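You operate a simulated robot arm through the tools that you are given. There is no shell and no other tool. Be economical: measure what you need, move in short steps, check, and stop when the job is done.

Carry out the task below with a simulated two-armed robot. There is one attempt and no reset: what you move stays moved.

JOB
Fetch the sanding block from the side bench top and set it on the corner end of the side bench. Pick up the hooked iron with one hand, pass it to the other hand and put it on the stem end of the window bench. Any order will do.

Only the result counts: the job must be done as asked and must still hold three seconds after the hand-in. Knocking over, shifting, dropping, spilling or breaking anything else fails it.

ROBOT AND FRAMES
Two 7-joint arms with three-finger grippers on one trunk, on a base that drives. Base frame: it is fixed to the floor where the robot stands at the start and does not move with it; the origin is under the middle of the robot, x ahead of it, y to its left, z up; the surface under the hand at the start is at about z = 0.86. Units: m, rad, N and s.
The left shoulder is at the start at [0.042, 0.154, 1.007], the right one opposite. With the tool pointing down near the work surface each hand reaches from about 0.1 to 0.62 m from the robot's upright axis, wherever it stands, measured 20 degrees to its own side. Places, roughly: corner end of the side bench [0.6, -1.2, 0.9]; hooked iron [-3.75, 8, 1]; stem end of the window bench [0.5, 5.6, 0.9]. Payload 2.69 kg a hand.
Tool frame (each hand has its own): the origin (TCP) lies between the finger pads and is the grasp point; the fingertips stand 0.029 m ahead of it; z points along the fingers, y is the line along which they close. Largest opening 0.12 m; the body of the gripper starts 0.078 m behind the TCP.
Orientation is told as [roll, pitch, yaw] about the base's x, y, z axes, in that order, counted from this pose: with the fingers straight down and closing along the base's y, the tool's x points along the base's -x, its y along +y and its z along -z.

CONTROLS
- The arms move only by the tool jog_arm. It takes "left_plan", "right_plan" or both (then of equal length, played together; a hand with none holds still); each is a list of rows, each a list of 6 numbers: the shift along the tool's x, y, z in m, then the turn, a rotation vector about the tool's x, y, z in rad. In form: [[dx, dy, dz, rx, ry, rz], ...]. A call has 1 to 20 rows; each row shifts and turns the commanded pose from where the row before left it, along the tool's axes as they then stand. "left_jaw" and "right_jaw" are, for a hand that has rows, the gripper command, from -1 (fully open) to 1 (shut), values between in proportion, set as the call begins (left out, the last holds). Rows are played at 5 a second. More than 0.05 m and 0.15 rad between two rows, or a gripper value outside its range, and nothing of the call is played. A pose out of reach is approached as far as the arm can. The call stops where the force on the tool passes 40 N (or 10 N more than at its start, if that is more) or the arm is blocked; 0.2 s more then pass. The fingers move at their own pace and stop on an object; they squeeze with about 40 N. The grip force told is the motor's: it shows also when the fingers shut on nothing. Time passes only in rows, and 0.2 s behind the last, so rows that do not move let the fingers close. It gives the time, the measured TCP pose, the force on the tool (base axes), the opening and the grip force at its end, in the units of the frame above (readings bear some noise), with the torque about the TCP (base axes, N m) and any sound that the robot's microphone picked up.
- Cameras (640 x 400 px; columns grow to the right, rows downward): "scene" is now at [0.1526, -0.0117, 1.2012]; the picture's right is [-0.19, -0.98, 0.00], its down [-0.21, 0.04, -0.98] and it looks along [0.96, -0.18, -0.21] (base axes); focal length 214 px, centre (320, 200). "left" rides on the left gripper at [0.063, 0, -0.104] in its tool frame; the picture's right is [0.00, 1.00, 0.00], its down [-0.83, 0.00, -0.56] and it looks along [-0.56, 0.00, 0.83] (tool axes); focal length 275 px, centre (320, 200). "right" rides on the right gripper at [0.063, 0, -0.104] in its tool frame; the picture's right is [0.00, 1.00, 0.00], its down [-0.83, 0.00, -0.56] and it looks along [-0.56, 0.00, 0.83] (tool axes); focal length 275 px, centre (320, 200). There is no depth. A picture from a camera that has moved, and an enlarged one, comes with that camera's place and axes in the base frame and with its lens. The place of the scene camera against the robot may be out by one fixed shift of up to 0.012 m in any direction.
- grab_frame(camera): a new picture of that camera. The clock stands still meanwhile.
- lift_body(by): slides the trunk up (or, below 0, down) by that many m; the arms and the scene camera ride with it, the base frame stays. It gives what a move gives, with no picture.
- roll_base(legs): drives the robot by 1 to 6 legs, each [ahead, left, turn to the left] in m, m and rad, along the robot's own axes; the way and the turn of a leg run together, so that a leg with both is an arc; at most 1.5 m and 3.142 rad a leg. The arms and the cameras ride along, it lands a little off, and it stops where it bumps. It gives what a move gives.
- aim_head(pan, tilt): turns the head with the scene camera to pan (to the left, within 1.396 rad either way) and tilt (down, from -0.506 to 1.204), counted from straight ahead of the robot. It gives what a move gives.
- enlarge(camera, box): a new picture of the part [left, top, right, bottom] of that camera's present view, enlarged. The clock stands still meanwhile.
- sign_off(): hands the job in; it is judged then, once.

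Go step by step. Nothing tells you exact positions but the pictures and the camera data: compare them with the known pose of the tool, close in by small moves and look again before you grip or let go. The budget is 165 turns and 118 pictures, counting those below and the enlarged ones. Unless the task says otherwise, let go and move clear before handing in.

The tools are called after ">>>" as a command line: name --argument value ..., lists and objects as JSON in quotes. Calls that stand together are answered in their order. jog_arm: Moves the arms, as the interface text tells. Its arguments: {"type":"object","properties":{"left_plan":{"type":"array"},"left_jaw":{"type":"number"},"right_plan":{"type":"array"},"right_jaw":{"type":"number"}},"required":[]} The other tools are called the same way: lift_body (by) slides the trunk up or down; roll_base (legs) drives the base; aim_head (pan, tilt) turns the head that bears the scene camera; grab_frame (camera) takes a picture; enlarge (camera, box) takes an enlarged picture of a part of a camera's view; sign_off () hands the job in.

At the start:

```text
clock: 0.0
left_position: [0.3903, 0.2128, 1.1047]
left_ee_rot: [0.0, -0.001, 0.0]
left_wrist_force: [-0.3, 0.2, 0.2]
left_wrist_torque: [-0.02, -0.01, -0.01]
left_grip_width: 0.1201
left_finger_force: 0.0
right_position: [0.3419, -0.0448, 1.092]
right_ee_rot: [0.0, -0.001, 0.001]
right_wrist_force: [-0.2, 0.0, -0.3]
right_wrist_torque: [-0.03, -0.02, 0.0]
right_grip_width: 0.1199
right_finger_force: 0.1
trunk travel left (down, up): [-0.375, 0.063]
robot x, y, heading: [-0.0023, -0.0007, 0.002]
head pan, tilt: [-0.187, 0.213]
```

scene: 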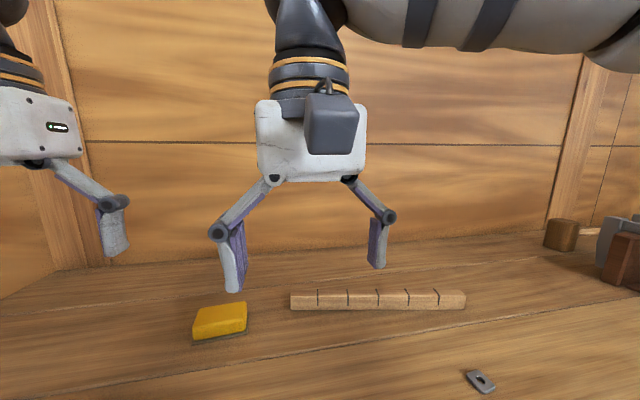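
right: 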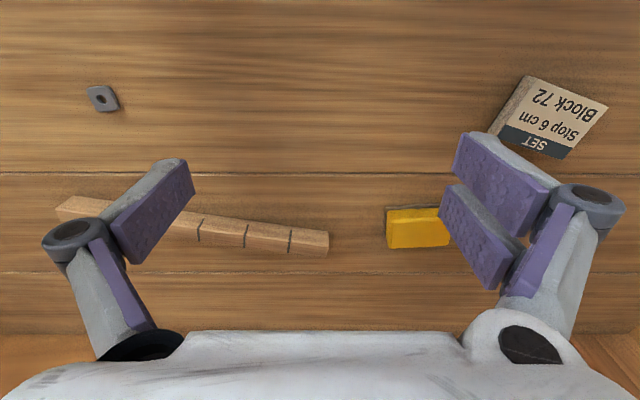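
left: 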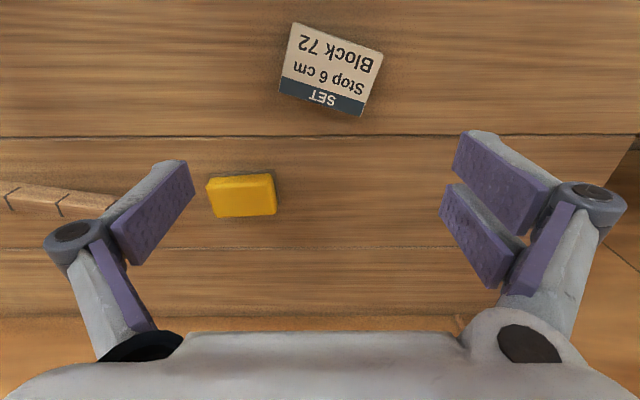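

I see a yellow block (probably the sanding block), a notched stick, a card and a nut on the bench in front of me. First I look around to the right, where the corner end should be, and along the bench.

>>> aim_head --pan -1.1 --tilt 0.35

>>> grab_frame --camera "scene"

>>> aim_head --pan 0.8 --tilt 0.3

>>> grab_frame --camera "scene"

>>> enlarge --camera "left" --box '[160, 0, 480, 240]'

```text
clock: 1.2
left_position: [0.3901, 0.2128, 1.1046]
left_ee_rot: [0.0, -0.001, -0.001]
left_wrist_force: [0.3, 0.5, 0.4]
left_wrist_torque: [0.01, -0.03, 0.0]
left_grip_width: 0.12
left_finger_force: 0.1
right_position: [0.3412, -0.043, 1.0917]
right_ee_rot: [0.001, 0.0, -0.001]
right_wrist_force: [-0.6, 0.2, -0.8]
right_wrist_torque: [-0.01, 0.02, 0.0]
right_grip_width: 0.1199
right_finger_force: 0.1
trunk travel left (down, up): [-0.375, 0.063]
robot x, y, heading: [-0.0005, 0.0044, -0.001]
head pan, tilt: [-1.1, 0.351]
```

```text
114 pictures are left
camera scene: at [0.1033, -0.0773, 1.1884], right [-0.89, -0.45, 0.0], down [-0.16, 0.31, -0.94], along [0.43, -0.84, -0.34], focal length 214 px, centre (320, 200)
```

scene: 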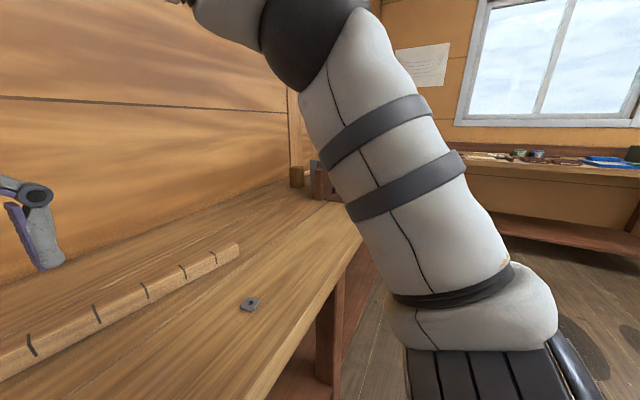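

```text
clock: 3.1
left_position: [0.3894, 0.2134, 1.1044]
left_ee_rot: [-0.001, -0.001, 0.001]
left_wrist_force: [0.8, -0.2, -0.9]
left_wrist_torque: [0.0, -0.03, -0.03]
left_grip_width: 0.1201
left_finger_force: 0.1
right_position: [0.3405, -0.0444, 1.0913]
right_ee_rot: [-0.001, 0.001, 0.0]
right_wrist_force: [-0.7, 0.6, 0.2]
right_wrist_torque: [-0.01, 0.02, -0.01]
right_grip_width: 0.1197
right_finger_force: 0.2
trunk travel left (down, up): [-0.375, 0.063]
robot x, y, heading: [0.0015, -0.0032, 0.004]
head pan, tilt: [0.799, 0.3]
```

```text
113 pictures are left
camera scene: at [0.1261, 0.0725, 1.1931], right [0.72, -0.7, 0.0], down [-0.21, -0.21, -0.96], along [0.67, 0.68, -0.3], focal length 214 px, centre (320, 200)
```

scene: 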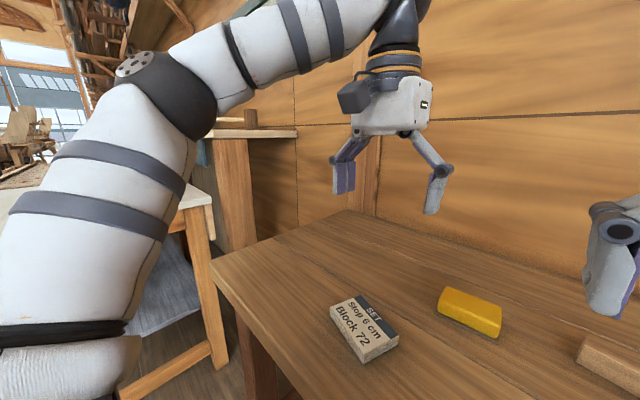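

```text
1.67 times, centred on (320, 120) of left
camera zoom: at [0.3273, 0.2141, 1.2077], right [0.0, 1.0, 0.0], down [0.83, 0.0, 0.56], along [0.56, 0.0, -0.83], focal length 459 px, centre (320, 333)
```

zoom: 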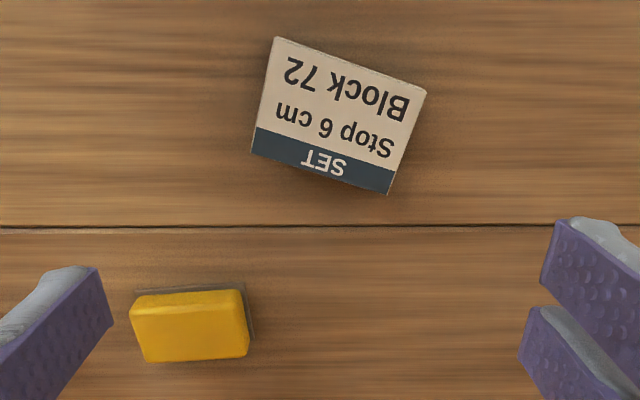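

The yellow block with the dark underside is the sanding block, at about [0.54, 0.10]. I'll put the left hand over it, turned to close along x, and look again.

>>> jog_arm --left_plan '[[-0.038, -0.028, 0, 0, 0, 0], [-0.038, -0.028, 0, 0, 0, 0], [-0.037, -0.028, 0, 0, 0, 0], [-0.037, -0.028, 0, 0, 0, 0], [0, 0, 0.01, 0, 0, 0.143], [0, 0, 0.01, 0, 0, 0.143], [0, 0, 0.01, 0, 0, 0.143], [0, 0, 0.01, 0, 0, 0.143], [0, 0, 0.01, 0, 0, 0.143], [0, 0, 0.01, 0, 0, 0.143], [0, 0, 0.01, 0, 0, 0.143], [0, 0, 0.01, 0, 0, 0.143], [0, 0, 0, 0, 0, 0.143], [0, 0, 0, 0, 0, 0.143], [0, 0, 0, 0, 0, 0.143]]' --left_jaw -1

>>> grab_frame --camera "left"

>>> aim_head --pan 0.1 --tilt 0.5

>>> grab_frame --camera "scene"

```text
clock: 6.3
left_position: [0.5053, 0.1222, 1.0117]
left_ee_rot: [0.003, 0.0, -1.575]
left_wrist_force: [0.9, 0.3, -0.4]
left_wrist_torque: [0.01, 0.0, -0.01]
left_grip_width: 0.1201
left_finger_force: 0.0
left hand out of reach, approached as far as the arm can: row 3, 4
right_position: [0.3424, -0.0434, 1.0908]
right_ee_rot: [0.001, -0.001, 0.001]
right_wrist_force: [0.4, -0.3, 0.0]
right_wrist_torque: [0.0, 0.02, 0.04]
right_grip_width: 0.1201
right_finger_force: 0.0
trunk travel left (down, up): [-0.375, 0.063]
robot x, y, heading: [0.002, -0.0017, -0.003]
head pan, tilt: [0.799, 0.3]
```

```text
111 pictures are left
camera left: at [0.5057, 0.1852, 1.1154], right [1.0, -0.01, 0.0], down [-0.01, -0.83, 0.56], along [0.0, -0.56, -0.83], focal length 275 px, centre (320, 200)
```

left: 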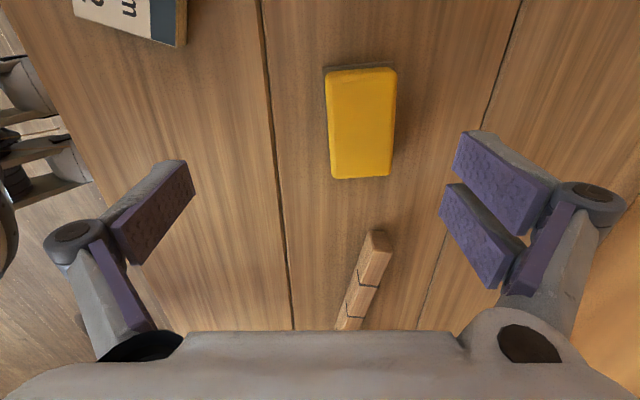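

```text
clock: 7.3
left_position: [0.5047, 0.1216, 1.0122]
left_ee_rot: [0.0, 0.0, -1.57]
left_wrist_force: [-0.4, 0.0, -0.7]
left_wrist_torque: [0.03, 0.01, 0.01]
left_grip_width: 0.1199
left_finger_force: 0.1
right_position: [0.3408, -0.0433, 1.0912]
right_ee_rot: [0.001, 0.001, 0.001]
right_wrist_force: [0.4, 0.8, -0.4]
right_wrist_torque: [0.01, 0.0, -0.01]
right_grip_width: 0.1199
right_finger_force: 0.1
trunk travel left (down, up): [-0.375, 0.063]
robot x, y, heading: [0.001, 0.0004, 0.002]
head pan, tilt: [0.099, 0.499]
```

```text
110 pictures are left
camera scene: at [0.1514, 0.0147, 1.1747], right [0.1, -0.99, 0.0], down [-0.48, -0.05, -0.88], along [0.87, 0.09, -0.48], focal length 214 px, centre (320, 200)
```

scene: 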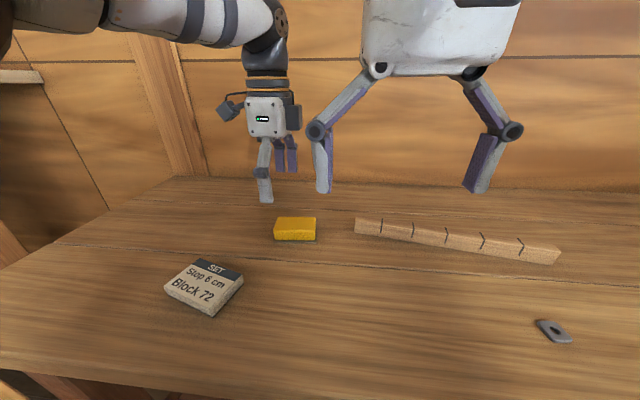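

The block sits around [0.541, 0.103], long axis along y. I go lower and centre on it.

>>> jog_arm --left_plan '[[-0.018, 0, 0.02, 0, 0, 0], [0, 0.018, 0.02, 0, 0, 0], [0, 0.018, 0.02, 0, 0, 0], [0, 0, 0, 0, 0, 0]]'

>>> grab_frame --camera "left"

```text
clock: 8.3
left_position: [0.5411, 0.1035, 0.9505]
left_ee_rot: [-0.001, 0.001, -1.572]
left_wrist_force: [0.0, 0.3, -0.1]
left_wrist_torque: [-0.01, 0.01, 0.05]
left_grip_width: 0.1199
left_finger_force: 0.1
right_position: [0.3406, -0.0432, 1.0923]
right_ee_rot: [0.001, -0.002, -0.002]
right_wrist_force: [-0.3, -0.1, 0.2]
right_wrist_torque: [-0.02, -0.06, 0.03]
right_grip_width: 0.1199
right_finger_force: 0.0
trunk travel left (down, up): [-0.375, 0.063]
robot x, y, heading: [0.0022, -0.0007, -0.003]
head pan, tilt: [0.099, 0.499]
```

```text
109 pictures are left
camera left: at [0.5408, 0.1673, 1.0541], right [1.0, -0.01, 0.0], down [-0.01, -0.83, 0.56], along [0.0, -0.56, -0.83], focal length 275 px, centre (320, 200)
```

left: 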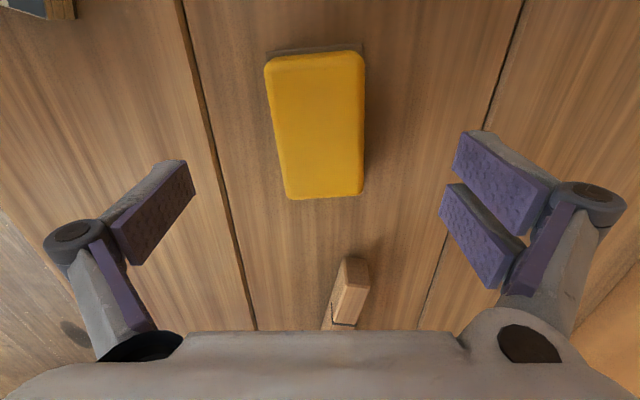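

Centred. I descend the last bit and close.

>>> jog_arm --left_plan '[[0, 0, 0.02, 0, 0, 0], [0, 0, 0.02, 0, 0, 0], [0, 0, 0.013, 0, 0, 0], [0, 0, 0, 0, 0, 0]]'

>>> jog_arm --left_plan '[[0, 0, 0, 0, 0, 0], [0, 0, 0, 0, 0, 0], [0, 0, 0, 0, 0, 0]]' --left_jaw 1

>>> jog_arm --left_plan '[[0, 0, -0.03, 0, 0, 0], [0, 0, -0.03, 0, 0, 0], [0, 0, -0.02, 0, 0, 0]]'

>>> grab_frame --camera "left"

```text
clock: 9.3
left_position: [0.5416, 0.1026, 0.8979]
left_ee_rot: [0.0, 0.0, -1.572]
left_wrist_force: [-0.1, -1.1, 0.1]
left_wrist_torque: [-0.04, 0.0, 0.03]
left_grip_width: 0.1198
left_finger_force: 0.0
right_position: [0.3419, -0.0429, 1.091]
right_ee_rot: [0.0, -0.001, 0.0]
right_wrist_force: [-0.7, -0.5, -0.5]
right_wrist_torque: [-0.03, 0.0, 0.01]
right_grip_width: 0.1202
right_finger_force: 0.1
trunk travel left (down, up): [-0.375, 0.063]
robot x, y, heading: [-0.0022, -0.0032, 0.001]
head pan, tilt: [0.099, 0.499]
```

```text
clock: 10.2
left_position: [0.5419, 0.1044, 0.8981]
left_ee_rot: [0.002, 0.0, -1.573]
left_wrist_force: [1.0, -0.1, 5.7]
left_wrist_torque: [-0.11, -0.03, 0.13]
left_grip_width: 0.0554
left_finger_force: 39.7
right_position: [0.3415, -0.0431, 1.0924]
right_ee_rot: [-0.002, -0.002, 0.001]
right_wrist_force: [-0.5, -0.4, 0.2]
right_wrist_torque: [-0.03, -0.02, 0.0]
right_grip_width: 0.1199
right_finger_force: 0.1
trunk travel left (down, up): [-0.375, 0.063]
robot x, y, heading: [0.0007, -0.0023, -0.002]
head pan, tilt: [0.099, 0.499]
```

```text
clock: 10.9
left_position: [0.5401, 0.1024, 0.9769]
left_ee_rot: [0.0, 0.001, -1.572]
left_wrist_force: [0.0, -0.6, -0.6]
left_wrist_torque: [0.04, 0.01, 0.02]
left_grip_width: 0.0553
left_finger_force: 39.6
right_position: [0.3403, -0.0437, 1.0918]
right_ee_rot: [-0.001, 0.0, -0.001]
right_wrist_force: [-0.6, -0.4, -0.5]
right_wrist_torque: [0.02, 0.01, -0.04]
right_grip_width: 0.12
right_finger_force: 0.0
trunk travel left (down, up): [-0.375, 0.063]
robot x, y, heading: [-0.0002, -0.0038, -0.001]
head pan, tilt: [0.099, 0.499]
```

```text
108 pictures are left
camera left: at [0.5416, 0.1676, 1.0817], right [1.0, -0.01, 0.0], down [0.0, -0.83, 0.56], along [0.0, -0.56, -0.83], focal length 275 px, centre (320, 200)
```

left: 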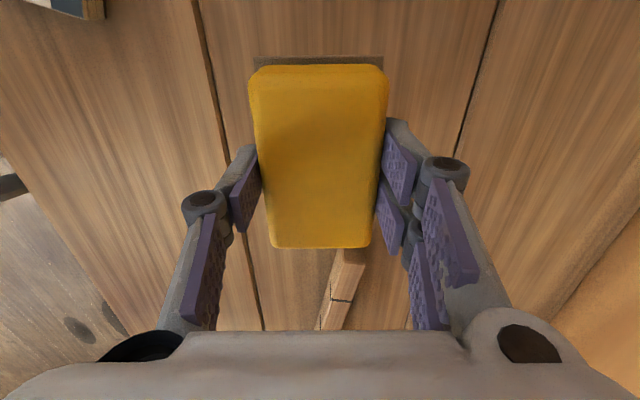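

The block is held. I lift and draw the hand in, then strafe right and look at the corner end.

>>> jog_arm --left_plan '[[0, -0.04, -0.02, 0, 0, 0], [0, -0.04, -0.02, 0, 0, 0], [0.02, -0.04, -0.02, 0, 0, 0], [0.02, -0.04, -0.02, 0, 0, 0]]'

>>> roll_base --legs '[[0, -0.5, 0]]'

>>> aim_head --pan -0.75 --tilt 0.4

>>> grab_frame --camera "scene"

```text
clock: 11.9
left_position: [0.3791, 0.1451, 1.0586]
left_ee_rot: [0.004, -0.001, -1.571]
left_wrist_force: [0.1, 0.3, -1.7]
left_wrist_torque: [-0.02, -0.02, -0.01]
left_grip_width: 0.0552
left_finger_force: 39.7
right_position: [0.3399, -0.0434, 1.0917]
right_ee_rot: [-0.002, -0.001, -0.001]
right_wrist_force: [-0.9, 0.5, 0.0]
right_wrist_torque: [0.01, -0.03, 0.01]
right_grip_width: 0.1198
right_finger_force: 0.0
trunk travel left (down, up): [-0.375, 0.063]
robot x, y, heading: [0.0022, 0.0013, 0.002]
head pan, tilt: [0.099, 0.499]
```

```text
clock: 16.3
left_position: [0.3809, -0.3492, 1.0584]
left_ee_rot: [-0.001, 0.0, -1.571]
left_wrist_force: [-0.8, 0.7, -1.2]
left_wrist_torque: [0.01, -0.03, -0.01]
left_grip_width: 0.0553
left_finger_force: 39.8
right_position: [0.3414, -0.5367, 1.0922]
right_ee_rot: [-0.001, -0.002, 0.003]
right_wrist_force: [0.7, -0.1, -0.3]
right_wrist_torque: [0.03, 0.01, 0.0]
right_grip_width: 0.1202
right_finger_force: 0.1
trunk travel left (down, up): [-0.375, 0.063]
robot x, y, heading: [-0.0027, -0.4935, 0.003]
head pan, tilt: [0.099, 0.499]
```

```text
clock: 17.4
left_position: [0.3809, -0.3489, 1.0578]
left_ee_rot: [0.001, -0.001, -1.57]
left_wrist_force: [-0.6, 0.2, -1.2]
left_wrist_torque: [-0.02, 0.01, 0.02]
left_grip_width: 0.0554
left_finger_force: 39.8
right_position: [0.341, -0.5371, 1.0927]
right_ee_rot: [0.0, 0.001, 0.001]
right_wrist_force: [0.3, 0.9, 0.3]
right_wrist_torque: [-0.02, 0.0, 0.01]
right_grip_width: 0.1199
right_finger_force: 0.0
trunk travel left (down, up): [-0.375, 0.063]
robot x, y, heading: [-0.0009, -0.4928, -0.001]
head pan, tilt: [-0.75, 0.4]
```

```text
107 pictures are left
camera scene: at [0.1294, -0.551, 1.1838], right [-0.68, -0.73, 0.0], down [-0.29, 0.26, -0.92], along [0.68, -0.63, -0.39], focal length 214 px, centre (320, 200)
```

scene: 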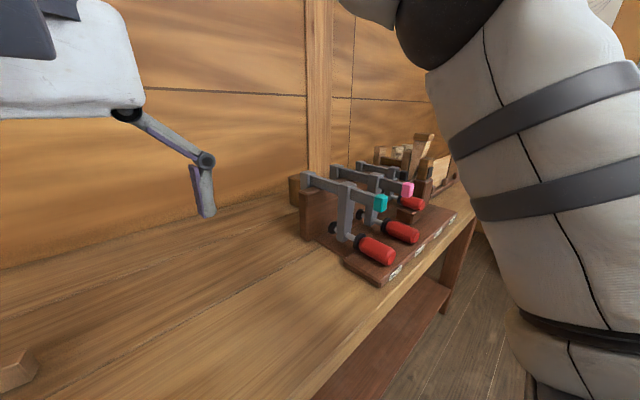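

There's a rack of red-handled clamps ahead. I enlarge that area and then drive further for a better view.

>>> enlarge --camera "scene" --box '[280, 120, 480, 300]'

>>> roll_base --legs '[[0, -0.5, 0]]'

>>> aim_head --pan -0.4 --tilt 0.5

>>> grab_frame --camera "scene"

```text
2.22 times, centred on (380, 210) of scene
camera zoom: at [0.1294, -0.551, 1.1838], right [-0.68, -0.73, 0.0], down [-0.29, 0.26, -0.92], along [0.68, -0.63, -0.39], focal length 477 px, centre (187, 178)
```

zoom: 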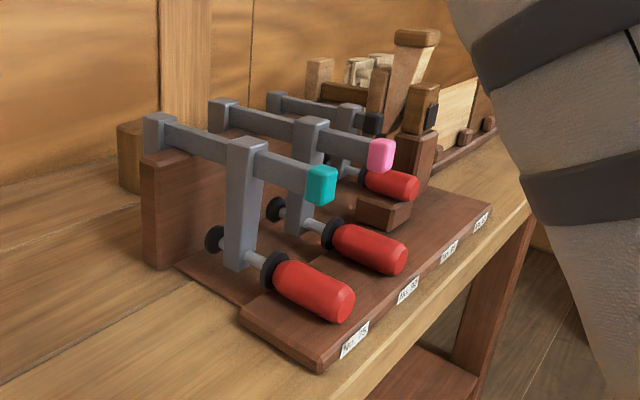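

```text
clock: 21.8
left_position: [0.3825, -0.8436, 1.0583]
left_ee_rot: [0.0, 0.001, -1.568]
left_wrist_force: [0.0, 0.8, -0.5]
left_wrist_torque: [0.05, -0.04, 0.05]
left_grip_width: 0.0551
left_finger_force: 40.2
right_position: [0.343, -1.0324, 1.0919]
right_ee_rot: [-0.001, 0.0, 0.005]
right_wrist_force: [0.2, -0.2, 0.2]
right_wrist_torque: [0.0, 0.01, -0.04]
right_grip_width: 0.1202
right_finger_force: 0.1
trunk travel left (down, up): [-0.375, 0.063]
robot x, y, heading: [0.0021, -0.9907, 0.007]
head pan, tilt: [-0.75, 0.4]
```

```text
clock: 22.6
left_position: [0.3816, -0.8439, 1.0577]
left_ee_rot: [0.0, 0.0, -1.567]
left_wrist_force: [-0.8, 0.1, -1.4]
left_wrist_torque: [0.02, 0.01, 0.02]
left_grip_width: 0.0553
left_finger_force: 39.7
right_position: [0.3434, -1.0313, 1.0921]
right_ee_rot: [0.0, 0.0, 0.005]
right_wrist_force: [-0.1, 0.2, -0.5]
right_wrist_torque: [0.04, -0.02, -0.01]
right_grip_width: 0.1198
right_finger_force: 0.1
trunk travel left (down, up): [-0.375, 0.063]
robot x, y, heading: [0.0013, -0.9916, 0.001]
head pan, tilt: [-0.4, 0.499]
```

```text
105 pictures are left
camera scene: at [0.1468, -1.0192, 1.1747], right [-0.39, -0.92, 0.0], down [-0.44, 0.18, -0.88], along [0.81, -0.34, -0.48], focal length 214 px, centre (320, 200)
```

scene: 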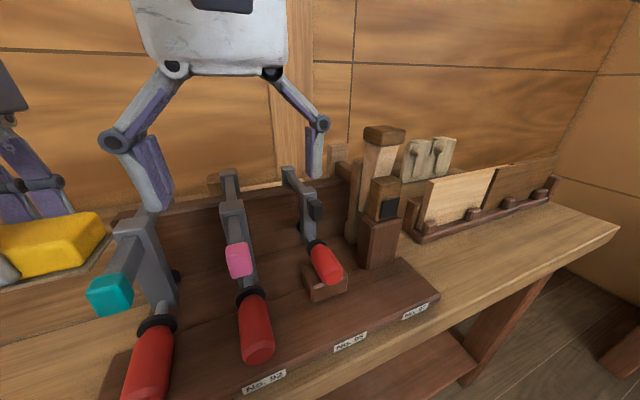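

Clamp rack spans y≈-0.9 to -1.28; beyond it toward the corner there is a free front strip of bench around [0.36, -1.45]. I raise trunk and both hands to clear everything before going on.

>>> lift_body --by 0.062

>>> jog_arm --left_plan '[[0, 0, -0.03, 0, 0, 0], [0, -0.02, -0.03, 0, 0, 0], [0, -0.02, -0.03, 0, 0, 0], [0, -0.02, 0, 0, 0, 0]]' --right_plan '[[0, 0, -0.03, 0, 0, 0], [0.03, -0.04, -0.03, 0, 0, 0], [0.03, -0.05, -0.03, 0, 0, 0], [0.02, -0.05, 0, 0, 0, 0]]'

>>> aim_head --pan -0.7 --tilt 0.5

>>> grab_frame --camera "scene"

```text
clock: 23.6
left_position: [0.3826, -0.8441, 1.1195]
left_ee_rot: [-0.002, 0.0, -1.569]
left_wrist_force: [1.0, 0.6, -1.1]
left_wrist_torque: [-0.03, 0.05, 0.0]
left_grip_width: 0.0553
left_finger_force: 39.9
right_position: [0.3442, -1.031, 1.1532]
right_ee_rot: [0.0, 0.004, 0.002]
right_wrist_force: [1.0, 0.4, 0.1]
right_wrist_torque: [-0.02, 0.04, -0.03]
right_grip_width: 0.1199
right_finger_force: 0.1
trunk travel left (down, up): [-0.437, 0.001]
robot x, y, heading: [0.0016, -0.9902, 0.001]
head pan, tilt: [-0.4, 0.499]
```

```text
refused: row 2 steps farther than a row can; nothing moved
```

```text
clock: 24.4
left_position: [0.3831, -0.8445, 1.1206]
left_ee_rot: [0.0, -0.001, -1.566]
left_wrist_force: [-0.6, -0.5, -1.2]
left_wrist_torque: [0.0, -0.02, 0.03]
left_grip_width: 0.0552
left_finger_force: 40.2
right_position: [0.3426, -1.0313, 1.1546]
right_ee_rot: [0.0, -0.002, 0.002]
right_wrist_force: [-1.2, 0.6, -0.2]
right_wrist_torque: [-0.01, -0.02, -0.02]
right_grip_width: 0.1201
right_finger_force: 0.1
trunk travel left (down, up): [-0.437, 0.001]
robot x, y, heading: [0.0037, -0.9904, 0.002]
head pan, tilt: [-0.7, 0.499]
```

```text
104 pictures are left
camera scene: at [0.0715, -1.0426, 1.2449], right [-0.64, -0.77, 0.0], down [-0.37, 0.31, -0.88], along [0.67, -0.56, -0.48], focal length 214 px, centre (320, 200)
```

scene: 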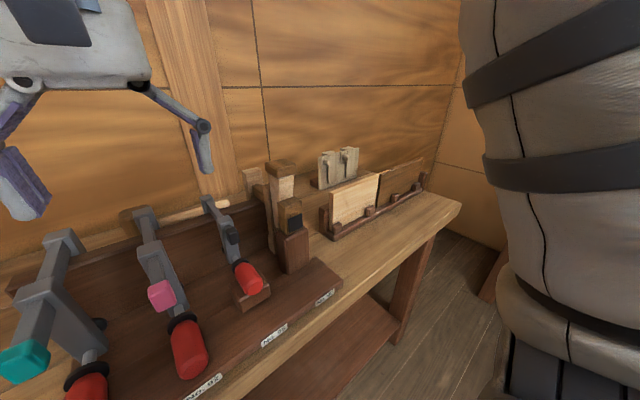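

Row too long; resend in smaller steps. Free strip: x 0.27–0.40, y -1.29 to -1.87; I'll set the block at about [0.335, -1.42].

>>> jog_arm --left_plan '[[0, 0, -0.03, 0, 0, 0], [0, -0.02, -0.03, 0, 0, 0], [0, -0.02, -0.02, 0, 0, 0], [0, -0.01, 0, 0, 0, 0], [0, 0, 0, 0, 0, 0], [0, 0, 0, 0, 0, 0]]' --right_plan '[[0, 0, -0.03, 0, 0, 0], [0.01, -0.03, -0.03, 0, 0, 0], [0.02, -0.04, 0, 0, 0, 0], [0.02, -0.04, 0, 0, 0, 0], [0.02, -0.04, 0, 0, 0, 0], [0.02, -0.04, 0, 0, 0, 0]]'

>>> roll_base --legs '[[0, -0.45, 0]]'

>>> aim_head --pan -0.1 --tilt 0.8

>>> grab_frame --camera "scene"

>>> grab_frame --camera "left"

```text
clock: 25.8
left_position: [0.3308, -0.8446, 1.2017]
left_ee_rot: [0.002, -0.001, -1.567]
left_wrist_force: [-0.5, 0.4, -1.1]
left_wrist_torque: [0.0, 0.01, 0.0]
left_grip_width: 0.0552
left_finger_force: 40.1
right_position: [0.2575, -1.2233, 1.2084]
right_ee_rot: [0.003, -0.004, 0.002]
right_wrist_force: [-0.6, 0.1, 0.2]
right_wrist_torque: [0.01, -0.03, 0.01]
right_grip_width: 0.12
right_finger_force: 0.0
right hand out of reach, approached as far as the arm can: row 6
trunk travel left (down, up): [-0.437, 0.001]
robot x, y, heading: [0.0004, -0.9924, -0.002]
head pan, tilt: [-0.7, 0.499]
```

```text
clock: 29.7
left_position: [0.3328, -1.2882, 1.2012]
left_ee_rot: [0.0, -0.001, -1.566]
left_wrist_force: [-0.2, -0.3, -1.1]
left_wrist_torque: [-0.01, -0.02, 0.01]
left_grip_width: 0.0551
left_finger_force: 40.4
right_position: [0.26, -1.6647, 1.2077]
right_ee_rot: [-0.001, -0.001, 0.005]
right_wrist_force: [0.7, 0.0, 1.4]
right_wrist_torque: [0.02, -0.01, 0.0]
right_grip_width: 0.12
right_finger_force: 0.1
trunk travel left (down, up): [-0.437, 0.001]
robot x, y, heading: [0.0036, -1.434, -0.003]
head pan, tilt: [-0.7, 0.499]
```

```text
clock: 30.7
left_position: [0.3333, -1.2881, 1.201]
left_ee_rot: [0.0, 0.0, -1.566]
left_wrist_force: [0.6, -0.3, -0.8]
left_wrist_torque: [-0.07, 0.01, 0.01]
left_grip_width: 0.0552
left_finger_force: 40.1
right_position: [0.2596, -1.6644, 1.2084]
right_ee_rot: [0.0, -0.002, 0.003]
right_wrist_force: [0.2, 0.5, -0.1]
right_wrist_torque: [0.01, 0.03, -0.01]
right_grip_width: 0.12
right_finger_force: 0.0
trunk travel left (down, up): [-0.437, 0.001]
robot x, y, heading: [0.0073, -1.4319, 0.005]
head pan, tilt: [-0.099, 0.799]
```

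```text
103 pictures are left
camera scene: at [0.0837, -1.4361, 1.219], right [-0.1, -1.0, 0.0], down [-0.71, 0.07, -0.7], along [0.69, -0.07, -0.72], focal length 214 px, centre (320, 200)
```

scene: 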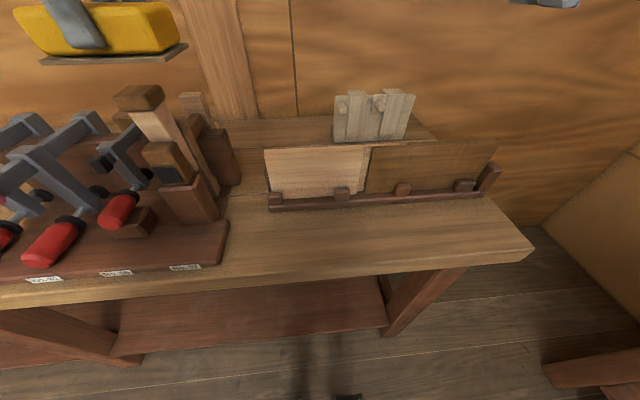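

```text
102 pictures are left
camera left: at [0.3328, -1.2239, 1.3048], right [1.0, 0.0, 0.0], down [0.0, -0.83, 0.56], along [0.0, -0.56, -0.83], focal length 275 px, centre (320, 200)
```

left: 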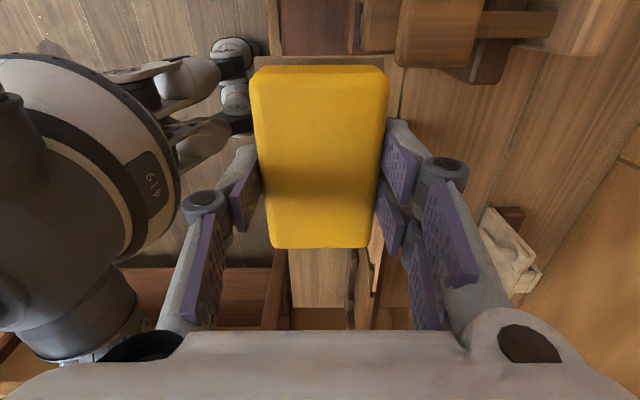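

The strip here runs x 0.25–0.40 between front edge and board rack. I move over [0.325, -1.42] and down most of the way.

>>> jog_arm --left_plan '[[-0.044, -0.003, 0, 0, 0, 0], [-0.044, -0.003, 0, 0, 0, 0], [-0.044, -0.002, 0, 0, 0, 0], [0, 0, 0.045, 0, 0, 0], [0, 0, 0.045, 0, 0, 0], [0, 0, 0.045, 0, 0, 0], [0, 0, 0.045, 0, 0, 0], [0, 0, 0.045, 0, 0, 0], [0, 0, 0.04, 0, 0, 0]]'

>>> grab_frame --camera "scene"

>>> grab_frame --camera "left"

```text
clock: 32.7
left_position: [0.3262, -1.4202, 0.9366]
left_ee_rot: [-0.002, 0.0, -1.567]
left_wrist_force: [-0.7, 0.2, -0.7]
left_wrist_torque: [-0.01, 0.02, 0.01]
left_grip_width: 0.0551
left_finger_force: 39.7
right_position: [0.2606, -1.6655, 1.2088]
right_ee_rot: [0.003, -0.003, 0.003]
right_wrist_force: [0.3, -0.3, -0.5]
right_wrist_torque: [-0.02, 0.0, 0.01]
right_grip_width: 0.1202
right_finger_force: 0.0
trunk travel left (down, up): [-0.437, 0.001]
robot x, y, heading: [0.0062, -1.4361, 0.004]
head pan, tilt: [-0.099, 0.799]
```

```text
101 pictures are left
camera scene: at [0.0842, -1.4362, 1.2189], right [-0.1, -1.0, 0.0], down [-0.71, 0.07, -0.7], along [0.69, -0.07, -0.72], focal length 214 px, centre (320, 200)
```

scene: 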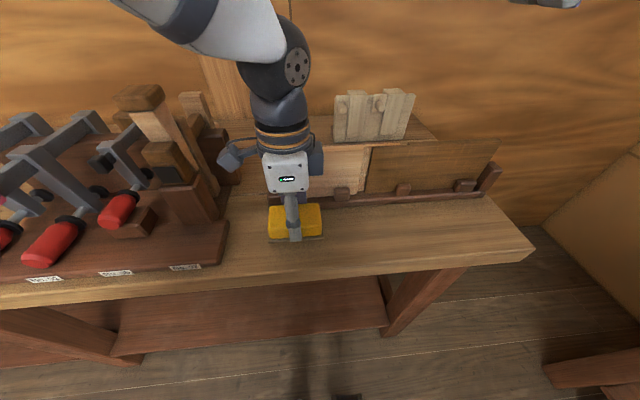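

```text
100 pictures are left
camera left: at [0.3264, -1.3572, 1.0393], right [1.0, 0.0, 0.0], down [0.0, -0.83, 0.56], along [0.0, -0.56, -0.83], focal length 275 px, centre (320, 200)
```

left: 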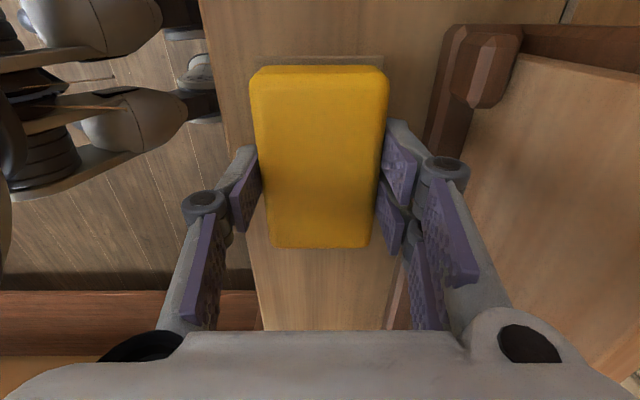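

Position is good with margin on both sides. Lowering to contact, then opening only partly.

>>> jog_arm --left_plan '[[0, 0, 0.02, 0, 0, 0], [0, 0, 0.01, 0, 0, 0], [0, 0, 0.005, 0, 0, 0], [0, 0, 0.003, 0, 0, 0]]'

>>> grab_frame --camera "left"

```text
clock: 33.7
left_position: [0.3254, -1.4202, 0.8987]
left_ee_rot: [0.005, 0.0, -1.567]
left_wrist_force: [-1.0, 1.4, 7.1]
left_wrist_torque: [0.06, -0.24, 0.01]
left_grip_width: 0.0553
left_finger_force: 39.9
right_position: [0.2592, -1.6645, 1.2079]
right_ee_rot: [0.0, -0.005, 0.004]
right_wrist_force: [0.1, -0.1, 0.4]
right_wrist_torque: [-0.03, -0.02, 0.04]
right_grip_width: 0.1201
right_finger_force: 0.1
trunk travel left (down, up): [-0.437, 0.001]
robot x, y, heading: [0.0038, -1.4325, 0.004]
head pan, tilt: [-0.099, 0.799]
```

```text
99 pictures are left
camera left: at [0.3252, -1.3565, 1.0025], right [1.0, 0.0, 0.0], down [0.0, -0.83, 0.56], along [0.0, -0.56, -0.83], focal length 275 px, centre (320, 200)
```

left: 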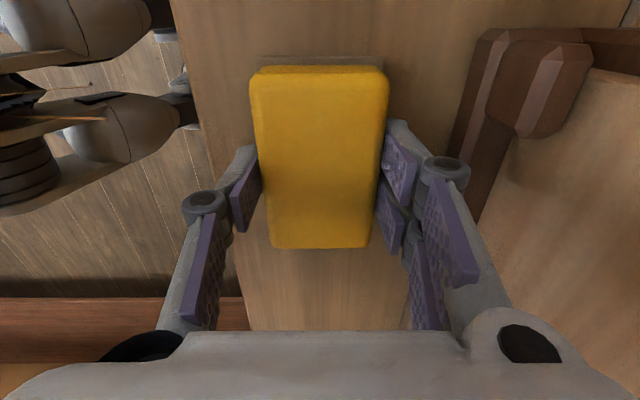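

Contact felt (about 7 N). Releasing partly and rising.

>>> jog_arm --left_plan '[[0, 0, 0, 0, 0, 0], [0, 0, 0, 0, 0, 0]]' --left_jaw -0.3

>>> jog_arm --left_plan '[[0, 0, -0.02, 0, 0, 0], [0, 0, -0.03, 0, 0, 0], [0, 0, -0.04, 0, 0, 0], [0, 0, -0.045, 0, 0, 0], [0, 0, -0.045, 0, 0, 0], [0, 0, -0.045, 0, 0, 0], [0, 0, -0.045, 0, 0, 0]]'

>>> grab_frame --camera "scene"

```text
clock: 34.3
left_position: [0.3249, -1.4197, 0.8972]
left_ee_rot: [-0.001, 0.001, -1.567]
left_wrist_force: [0.1, 0.4, -0.2]
left_wrist_torque: [0.02, 0.01, -0.01]
left_grip_width: 0.0782
left_finger_force: 0.0
right_position: [0.2606, -1.6659, 1.2099]
right_ee_rot: [0.0, -0.002, 0.003]
right_wrist_force: [0.2, -0.2, -0.9]
right_wrist_torque: [0.01, 0.0, -0.01]
right_grip_width: 0.1202
right_finger_force: 0.0
trunk travel left (down, up): [-0.437, 0.001]
robot x, y, heading: [0.0042, -1.4327, 0.001]
head pan, tilt: [-0.099, 0.799]
```

```text
clock: 35.9
left_position: [0.3255, -1.4206, 1.1687]
left_ee_rot: [0.003, -0.001, -1.569]
left_wrist_force: [-0.7, 0.1, 0.9]
left_wrist_torque: [0.01, 0.03, -0.02]
left_grip_width: 0.0782
left_finger_force: 0.1
right_position: [0.2593, -1.6663, 1.2094]
right_ee_rot: [0.001, -0.002, 0.003]
right_wrist_force: [0.1, 0.2, 0.2]
right_wrist_torque: [0.0, 0.01, -0.01]
right_grip_width: 0.12
right_finger_force: 0.0
trunk travel left (down, up): [-0.437, 0.001]
robot x, y, heading: [0.0021, -1.4366, 0.003]
head pan, tilt: [-0.099, 0.799]
```

```text
98 pictures are left
camera scene: at [0.0835, -1.4363, 1.219], right [-0.1, -1.0, 0.0], down [-0.71, 0.07, -0.7], along [0.69, -0.07, -0.72], focal length 214 px, centre (320, 200)
```

scene: 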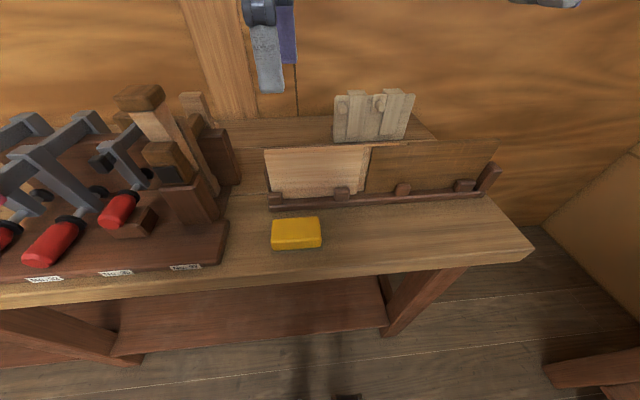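

The sanding block sits well on the bench. Now I return left, draw the hands in, and look for the route to the iron.

>>> roll_base --legs '[[-0.15, 0, 0], [0, 1.2, 0]]'

>>> aim_head --pan 1.39 --tilt 0.25

>>> grab_frame --camera "scene"

>>> aim_head --pan -1.39 --tilt 0.25

>>> grab_frame --camera "scene"

```text
clock: 46.6
left_position: [0.1756, -0.1898, 1.1683]
left_ee_rot: [-0.002, -0.001, -1.575]
left_wrist_force: [0.9, -1.2, 0.9]
left_wrist_torque: [-0.02, -0.01, -0.03]
left_grip_width: 0.078
left_finger_force: 0.0
right_position: [0.1064, -0.4343, 1.2079]
right_ee_rot: [0.001, -0.001, -0.003]
right_wrist_force: [-0.3, -0.2, -0.8]
right_wrist_torque: [-0.01, -0.01, -0.02]
right_grip_width: 0.1199
right_finger_force: 0.1
trunk travel left (down, up): [-0.437, 0.001]
robot x, y, heading: [-0.1504, -0.2018, -0.005]
head pan, tilt: [-0.099, 0.799]
```

```text
clock: 48.2
left_position: [0.1763, -0.1902, 1.1689]
left_ee_rot: [0.002, -0.005, -1.573]
left_wrist_force: [0.7, -0.1, -1.0]
left_wrist_torque: [-0.02, 0.05, -0.01]
left_grip_width: 0.0778
left_finger_force: 0.0
right_position: [0.1068, -0.4345, 1.2087]
right_ee_rot: [-0.001, -0.003, -0.004]
right_wrist_force: [0.2, -0.6, -0.1]
right_wrist_torque: [-0.04, 0.02, 0.01]
right_grip_width: 0.1202
right_finger_force: 0.1
trunk travel left (down, up): [-0.437, 0.001]
robot x, y, heading: [-0.1469, -0.2013, -0.001]
head pan, tilt: [1.389, 0.25]
```

```text
97 pictures are left
camera scene: at [-0.0639, -0.1843, 1.2259], right [0.14, -0.99, 0.0], down [-0.65, -0.09, -0.75], along [0.75, 0.11, -0.66], focal length 214 px, centre (320, 200)
```

scene: 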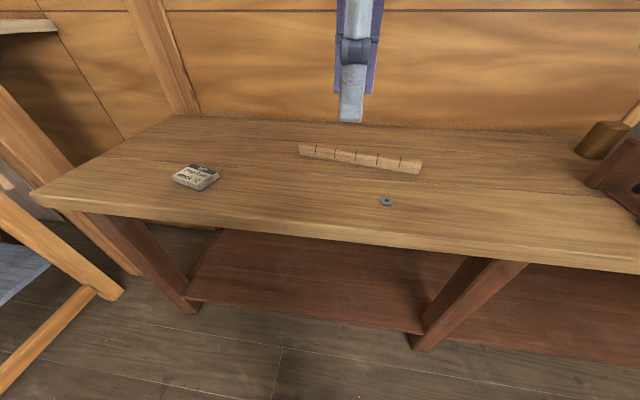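

```text
clock: 50.6
left_position: [0.1751, -0.1909, 1.166]
left_ee_rot: [-0.001, 0.001, -1.575]
left_wrist_force: [0.7, -0.7, 0.3]
left_wrist_torque: [0.0, 0.0, 0.0]
left_grip_width: 0.0781
left_finger_force: 0.1
right_position: [0.1063, -0.4355, 1.2077]
right_ee_rot: [0.0, -0.003, -0.005]
right_wrist_force: [0.0, 0.1, -0.4]
right_wrist_torque: [0.03, -0.01, 0.0]
right_grip_width: 0.1201
right_finger_force: 0.0
trunk travel left (down, up): [-0.437, 0.001]
robot x, y, heading: [-0.1453, -0.2028, 0.001]
head pan, tilt: [-1.389, 0.25]
```

```text
96 pictures are left
camera scene: at [-0.1307, -0.2882, 1.2681], right [-0.98, -0.18, 0.0], down [-0.04, 0.24, -0.97], along [0.17, -0.95, -0.25], focal length 214 px, centre (320, 200)
```

scene: 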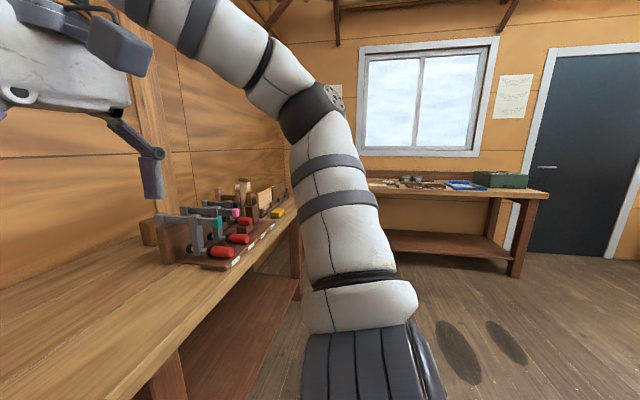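

The last left-pan picture was taken mid-swing. I turn the head left again and then look.

>>> aim_head --pan 1.39 --tilt 0.2

>>> aim_head --pan 1.39 --tilt 0.15

>>> grab_frame --camera "scene"

```text
clock: 53.1
left_position: [0.1749, -0.1903, 1.1671]
left_ee_rot: [0.002, 0.001, -1.576]
left_wrist_force: [-0.3, -0.2, -0.4]
left_wrist_torque: [-0.01, -0.01, -0.02]
left_grip_width: 0.0781
left_finger_force: 0.0
right_position: [0.1062, -0.4352, 1.2077]
right_ee_rot: [0.0, -0.003, -0.004]
right_wrist_force: [0.1, -0.1, -0.3]
right_wrist_torque: [-0.04, 0.02, -0.01]
right_grip_width: 0.1202
right_finger_force: 0.0
trunk travel left (down, up): [-0.437, 0.001]
robot x, y, heading: [-0.1451, -0.1985, -0.006]
head pan, tilt: [1.389, 0.201]
```

```text
clock: 53.7
left_position: [0.176, -0.1903, 1.1671]
left_ee_rot: [0.004, 0.001, -1.577]
left_wrist_force: [0.7, -0.3, -0.6]
left_wrist_torque: [0.02, 0.03, 0.0]
left_grip_width: 0.078
left_finger_force: 0.0
right_position: [0.1079, -0.435, 1.2078]
right_ee_rot: [0.0, -0.002, -0.004]
right_wrist_force: [-0.7, 0.5, -1.1]
right_wrist_torque: [0.0, -0.01, 0.01]
right_grip_width: 0.1204
right_finger_force: 0.0
trunk travel left (down, up): [-0.437, 0.001]
robot x, y, heading: [-0.1473, -0.2, -0.005]
head pan, tilt: [1.389, 0.15]
```

```text
95 pictures are left
camera scene: at [-0.1302, -0.1051, 1.2773], right [0.98, -0.18, 0.0], down [-0.03, -0.15, -0.99], along [0.18, 0.97, -0.15], focal length 214 px, centre (320, 200)
```

scene: 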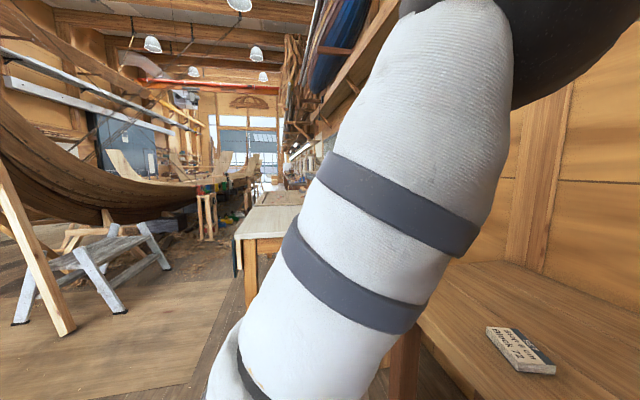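

I see a corridor running along +y between the boat/step stool on the left and benches on the right, roughly at x≈-0.9. I back up, turn left to face +y, and look.

>>> roll_base --legs '[[-0.75, 0, 0], [0, 0, 1.571]]'

>>> aim_head --pan 0 --tilt 0.25

>>> aim_head --pan 0 --tilt 0.2

>>> grab_frame --camera "scene"

```text
clock: 61.7
left_position: [-0.9266, 0.1179, 1.1682]
left_ee_rot: [0.002, -0.001, 0.04]
left_wrist_force: [-0.4, 0.2, 0.2]
left_wrist_torque: [-0.03, 0.04, -0.05]
left_grip_width: 0.078
left_finger_force: 0.1
right_position: [-0.6782, 0.0607, 1.2093]
right_ee_rot: [-0.001, -0.002, 1.612]
right_wrist_force: [0.5, 0.2, -0.2]
right_wrist_torque: [0.02, 0.02, 0.0]
right_grip_width: 0.1198
right_finger_force: 0.1
trunk travel left (down, up): [-0.437, 0.001]
robot x, y, heading: [-0.903, -0.2027, 1.617]
head pan, tilt: [1.389, 0.15]
```

```text
clock: 63.2
left_position: [-0.9252, 0.1185, 1.1671]
left_ee_rot: [0.002, 0.0, 0.041]
left_wrist_force: [0.1, -0.2, 0.3]
left_wrist_torque: [0.01, 0.0, 0.02]
left_grip_width: 0.078
left_finger_force: 0.1
right_position: [-0.6781, 0.0611, 1.209]
right_ee_rot: [0.0, 0.0, 1.613]
right_wrist_force: [-0.4, 0.1, 0.2]
right_wrist_torque: [-0.02, 0.02, 0.01]
right_grip_width: 0.12
right_finger_force: 0.1
trunk travel left (down, up): [-0.437, 0.001]
robot x, y, heading: [-0.8985, -0.2036, 1.611]
head pan, tilt: [0.0, 0.25]
```

```text
clock: 63.9
left_position: [-0.9265, 0.1186, 1.1674]
left_ee_rot: [0.002, 0.0, 0.04]
left_wrist_force: [0.5, 0.0, 0.3]
left_wrist_torque: [-0.01, 0.01, 0.02]
left_grip_width: 0.0781
left_finger_force: 0.0
right_position: [-0.677, 0.0611, 1.209]
right_ee_rot: [0.001, -0.003, 1.613]
right_wrist_force: [-0.3, 0.1, 0.3]
right_wrist_torque: [-0.01, -0.01, 0.0]
right_grip_width: 0.12
right_finger_force: 0.1
trunk travel left (down, up): [-0.437, 0.001]
robot x, y, heading: [-0.8961, -0.2043, 1.614]
head pan, tilt: [0.0, 0.201]
```

```text
94 pictures are left
camera scene: at [-0.907, -0.1021, 1.2726], right [1.0, 0.04, 0.0], down [0.01, -0.2, -0.98], along [-0.04, 0.98, -0.2], focal length 214 px, centre (320, 200)
```

scene: 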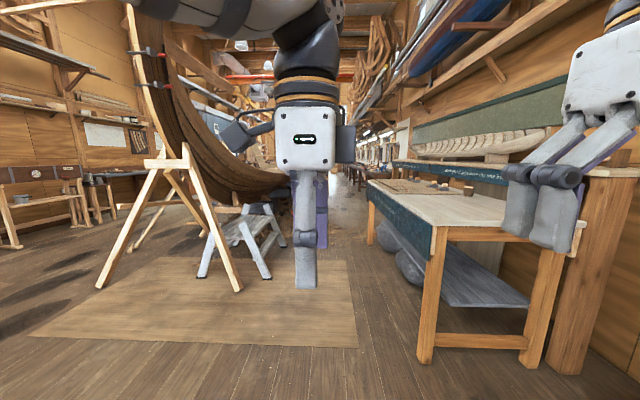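

The corridor is open along x≈-0.9. I move the left hand aside for a view, correct heading and drive ahead.

>>> jog_arm --left_plan '[[0.045, 0, -0.01, 0, 0, 0], [0.045, 0, -0.01, 0, 0, 0], [0.045, 0, -0.01, 0, 0, 0], [0.045, 0, 0, 0, 0, 0], [0.03, 0, 0, 0, 0, 0]]'

>>> roll_base --legs '[[0, 0, -0.043], [1.3, 0, 0]]'

>>> grab_frame --camera "scene"

```text
clock: 65.1
left_position: [-1.1386, 0.1085, 1.198]
left_ee_rot: [-0.001, -0.001, 0.04]
left_wrist_force: [-0.3, 0.4, 0.5]
left_wrist_torque: [0.04, 0.01, 0.02]
left_grip_width: 0.0778
left_finger_force: 0.0
right_position: [-0.6789, 0.0611, 1.2083]
right_ee_rot: [0.0, -0.003, 1.613]
right_wrist_force: [-0.2, -1.4, 0.1]
right_wrist_torque: [0.03, 0.03, 0.01]
right_grip_width: 0.1198
right_finger_force: 0.1
trunk travel left (down, up): [-0.437, 0.001]
robot x, y, heading: [-0.9, -0.2037, 1.613]
head pan, tilt: [0.0, 0.201]
```

```text
clock: 72.0
left_position: [-1.1167, 1.4092, 1.1976]
left_ee_rot: [0.002, -0.001, -0.01]
left_wrist_force: [0.1, 0.3, 0.6]
left_wrist_torque: [0.01, 0.01, 0.01]
left_grip_width: 0.078
left_finger_force: 0.1
right_position: [-0.6603, 1.3385, 1.2089]
right_ee_rot: [-0.001, -0.001, 1.563]
right_wrist_force: [0.2, -0.4, 0.3]
right_wrist_torque: [-0.01, 0.02, -0.01]
right_grip_width: 0.12
right_finger_force: 0.0
trunk travel left (down, up): [-0.437, 0.001]
robot x, y, heading: [-0.8953, 1.087, 1.564]
head pan, tilt: [0.0, 0.201]
```

```text
93 pictures are left
camera scene: at [-0.897, 1.1877, 1.2726], right [1.0, -0.01, 0.0], down [0.0, -0.2, -0.98], along [0.01, 0.98, -0.2], focal length 214 px, centre (320, 200)
```

scene: 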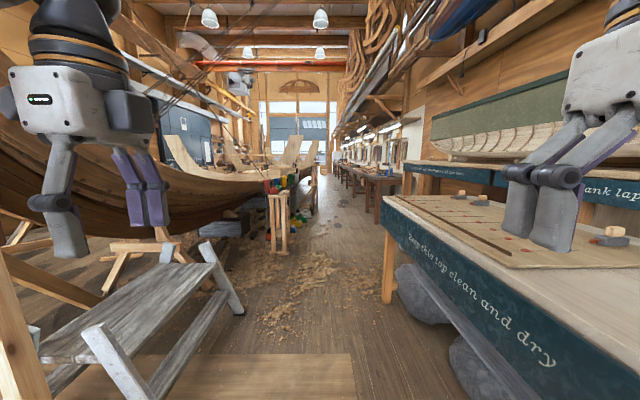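

The aisle is clear ahead. I drive on past the table, then bear slightly right past the post.

>>> roll_base --legs '[[1.4, -0.02, 0.0], [0.7, -0.1, 0], [0.8, -0.15, 0]]'

>>> aim_head --pan -0.4 --tilt 0.2

>>> grab_frame --camera "scene"

>>> aim_head --pan 0.5 --tilt 0.15

>>> grab_frame --camera "scene"

```text
clock: 86.6
left_position: [-0.8731, 4.3578, 1.1988]
left_ee_rot: [0.002, 0.001, 0.025]
left_wrist_force: [-0.5, -0.5, -0.2]
left_wrist_torque: [-0.02, 0.0, 0.02]
left_grip_width: 0.0779
left_finger_force: 0.2
right_position: [-0.4163, 4.3016, 1.2088]
right_ee_rot: [0.0, 0.0, 1.595]
right_wrist_force: [0.2, -0.1, 1.2]
right_wrist_torque: [-0.01, -0.02, 0.01]
right_grip_width: 0.1202
right_finger_force: 0.1
trunk travel left (down, up): [-0.437, 0.001]
robot x, y, heading: [-0.6445, 4.0368, 1.596]
head pan, tilt: [0.0, 0.201]
```

```text
clock: 87.5
left_position: [-0.8744, 4.3566, 1.1978]
left_ee_rot: [0.003, 0.0, 0.025]
left_wrist_force: [1.1, 0.6, 0.2]
left_wrist_torque: [0.0, -0.02, 0.04]
left_grip_width: 0.078
left_finger_force: 0.0
right_position: [-0.4163, 4.3005, 1.2091]
right_ee_rot: [0.001, -0.002, 1.595]
right_wrist_force: [-0.2, 0.6, -0.6]
right_wrist_torque: [-0.03, 0.0, 0.03]
right_grip_width: 0.1199
right_finger_force: 0.1
trunk travel left (down, up): [-0.437, 0.001]
robot x, y, heading: [-0.6404, 4.0404, 1.594]
head pan, tilt: [-0.4, 0.201]
```

```text
92 pictures are left
camera scene: at [-0.611, 4.1352, 1.2726], right [0.93, -0.37, 0.0], down [-0.07, -0.19, -0.98], along [0.36, 0.91, -0.2], focal length 214 px, centre (320, 200)
```

scene: 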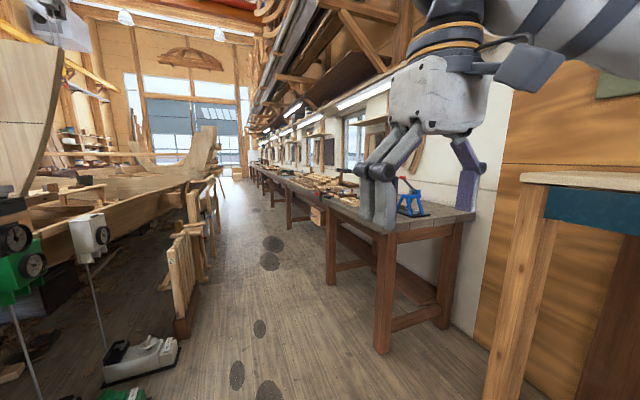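

```text
clock: 88.7
left_position: [-0.8742, 4.358, 1.1987]
left_ee_rot: [0.001, 0.0, 0.024]
left_wrist_force: [-0.3, 0.4, 0.8]
left_wrist_torque: [0.02, -0.01, 0.03]
left_grip_width: 0.0781
left_finger_force: 0.0
right_position: [-0.4161, 4.3014, 1.2081]
right_ee_rot: [-0.001, -0.001, 1.596]
right_wrist_force: [-0.3, -0.4, -0.1]
right_wrist_torque: [-0.01, 0.01, -0.01]
right_grip_width: 0.12
right_finger_force: 0.1
trunk travel left (down, up): [-0.437, 0.001]
robot x, y, heading: [-0.6461, 4.0424, 1.588]
head pan, tilt: [0.499, 0.15]
```

```text
91 pictures are left
camera scene: at [-0.6913, 4.1288, 1.2773], right [0.87, 0.5, 0.0], down [0.07, -0.13, -0.99], along [-0.49, 0.86, -0.15], focal length 214 px, centre (320, 200)
```

scene: 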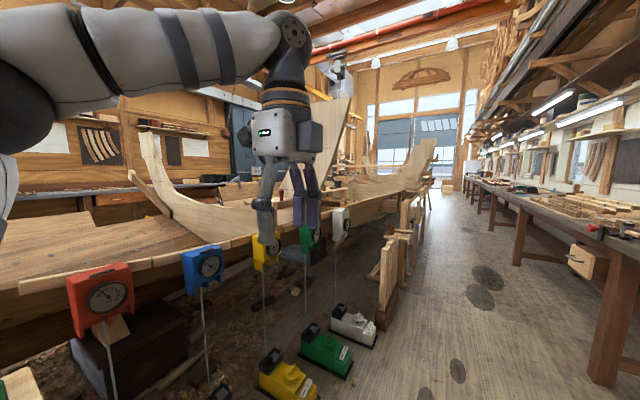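

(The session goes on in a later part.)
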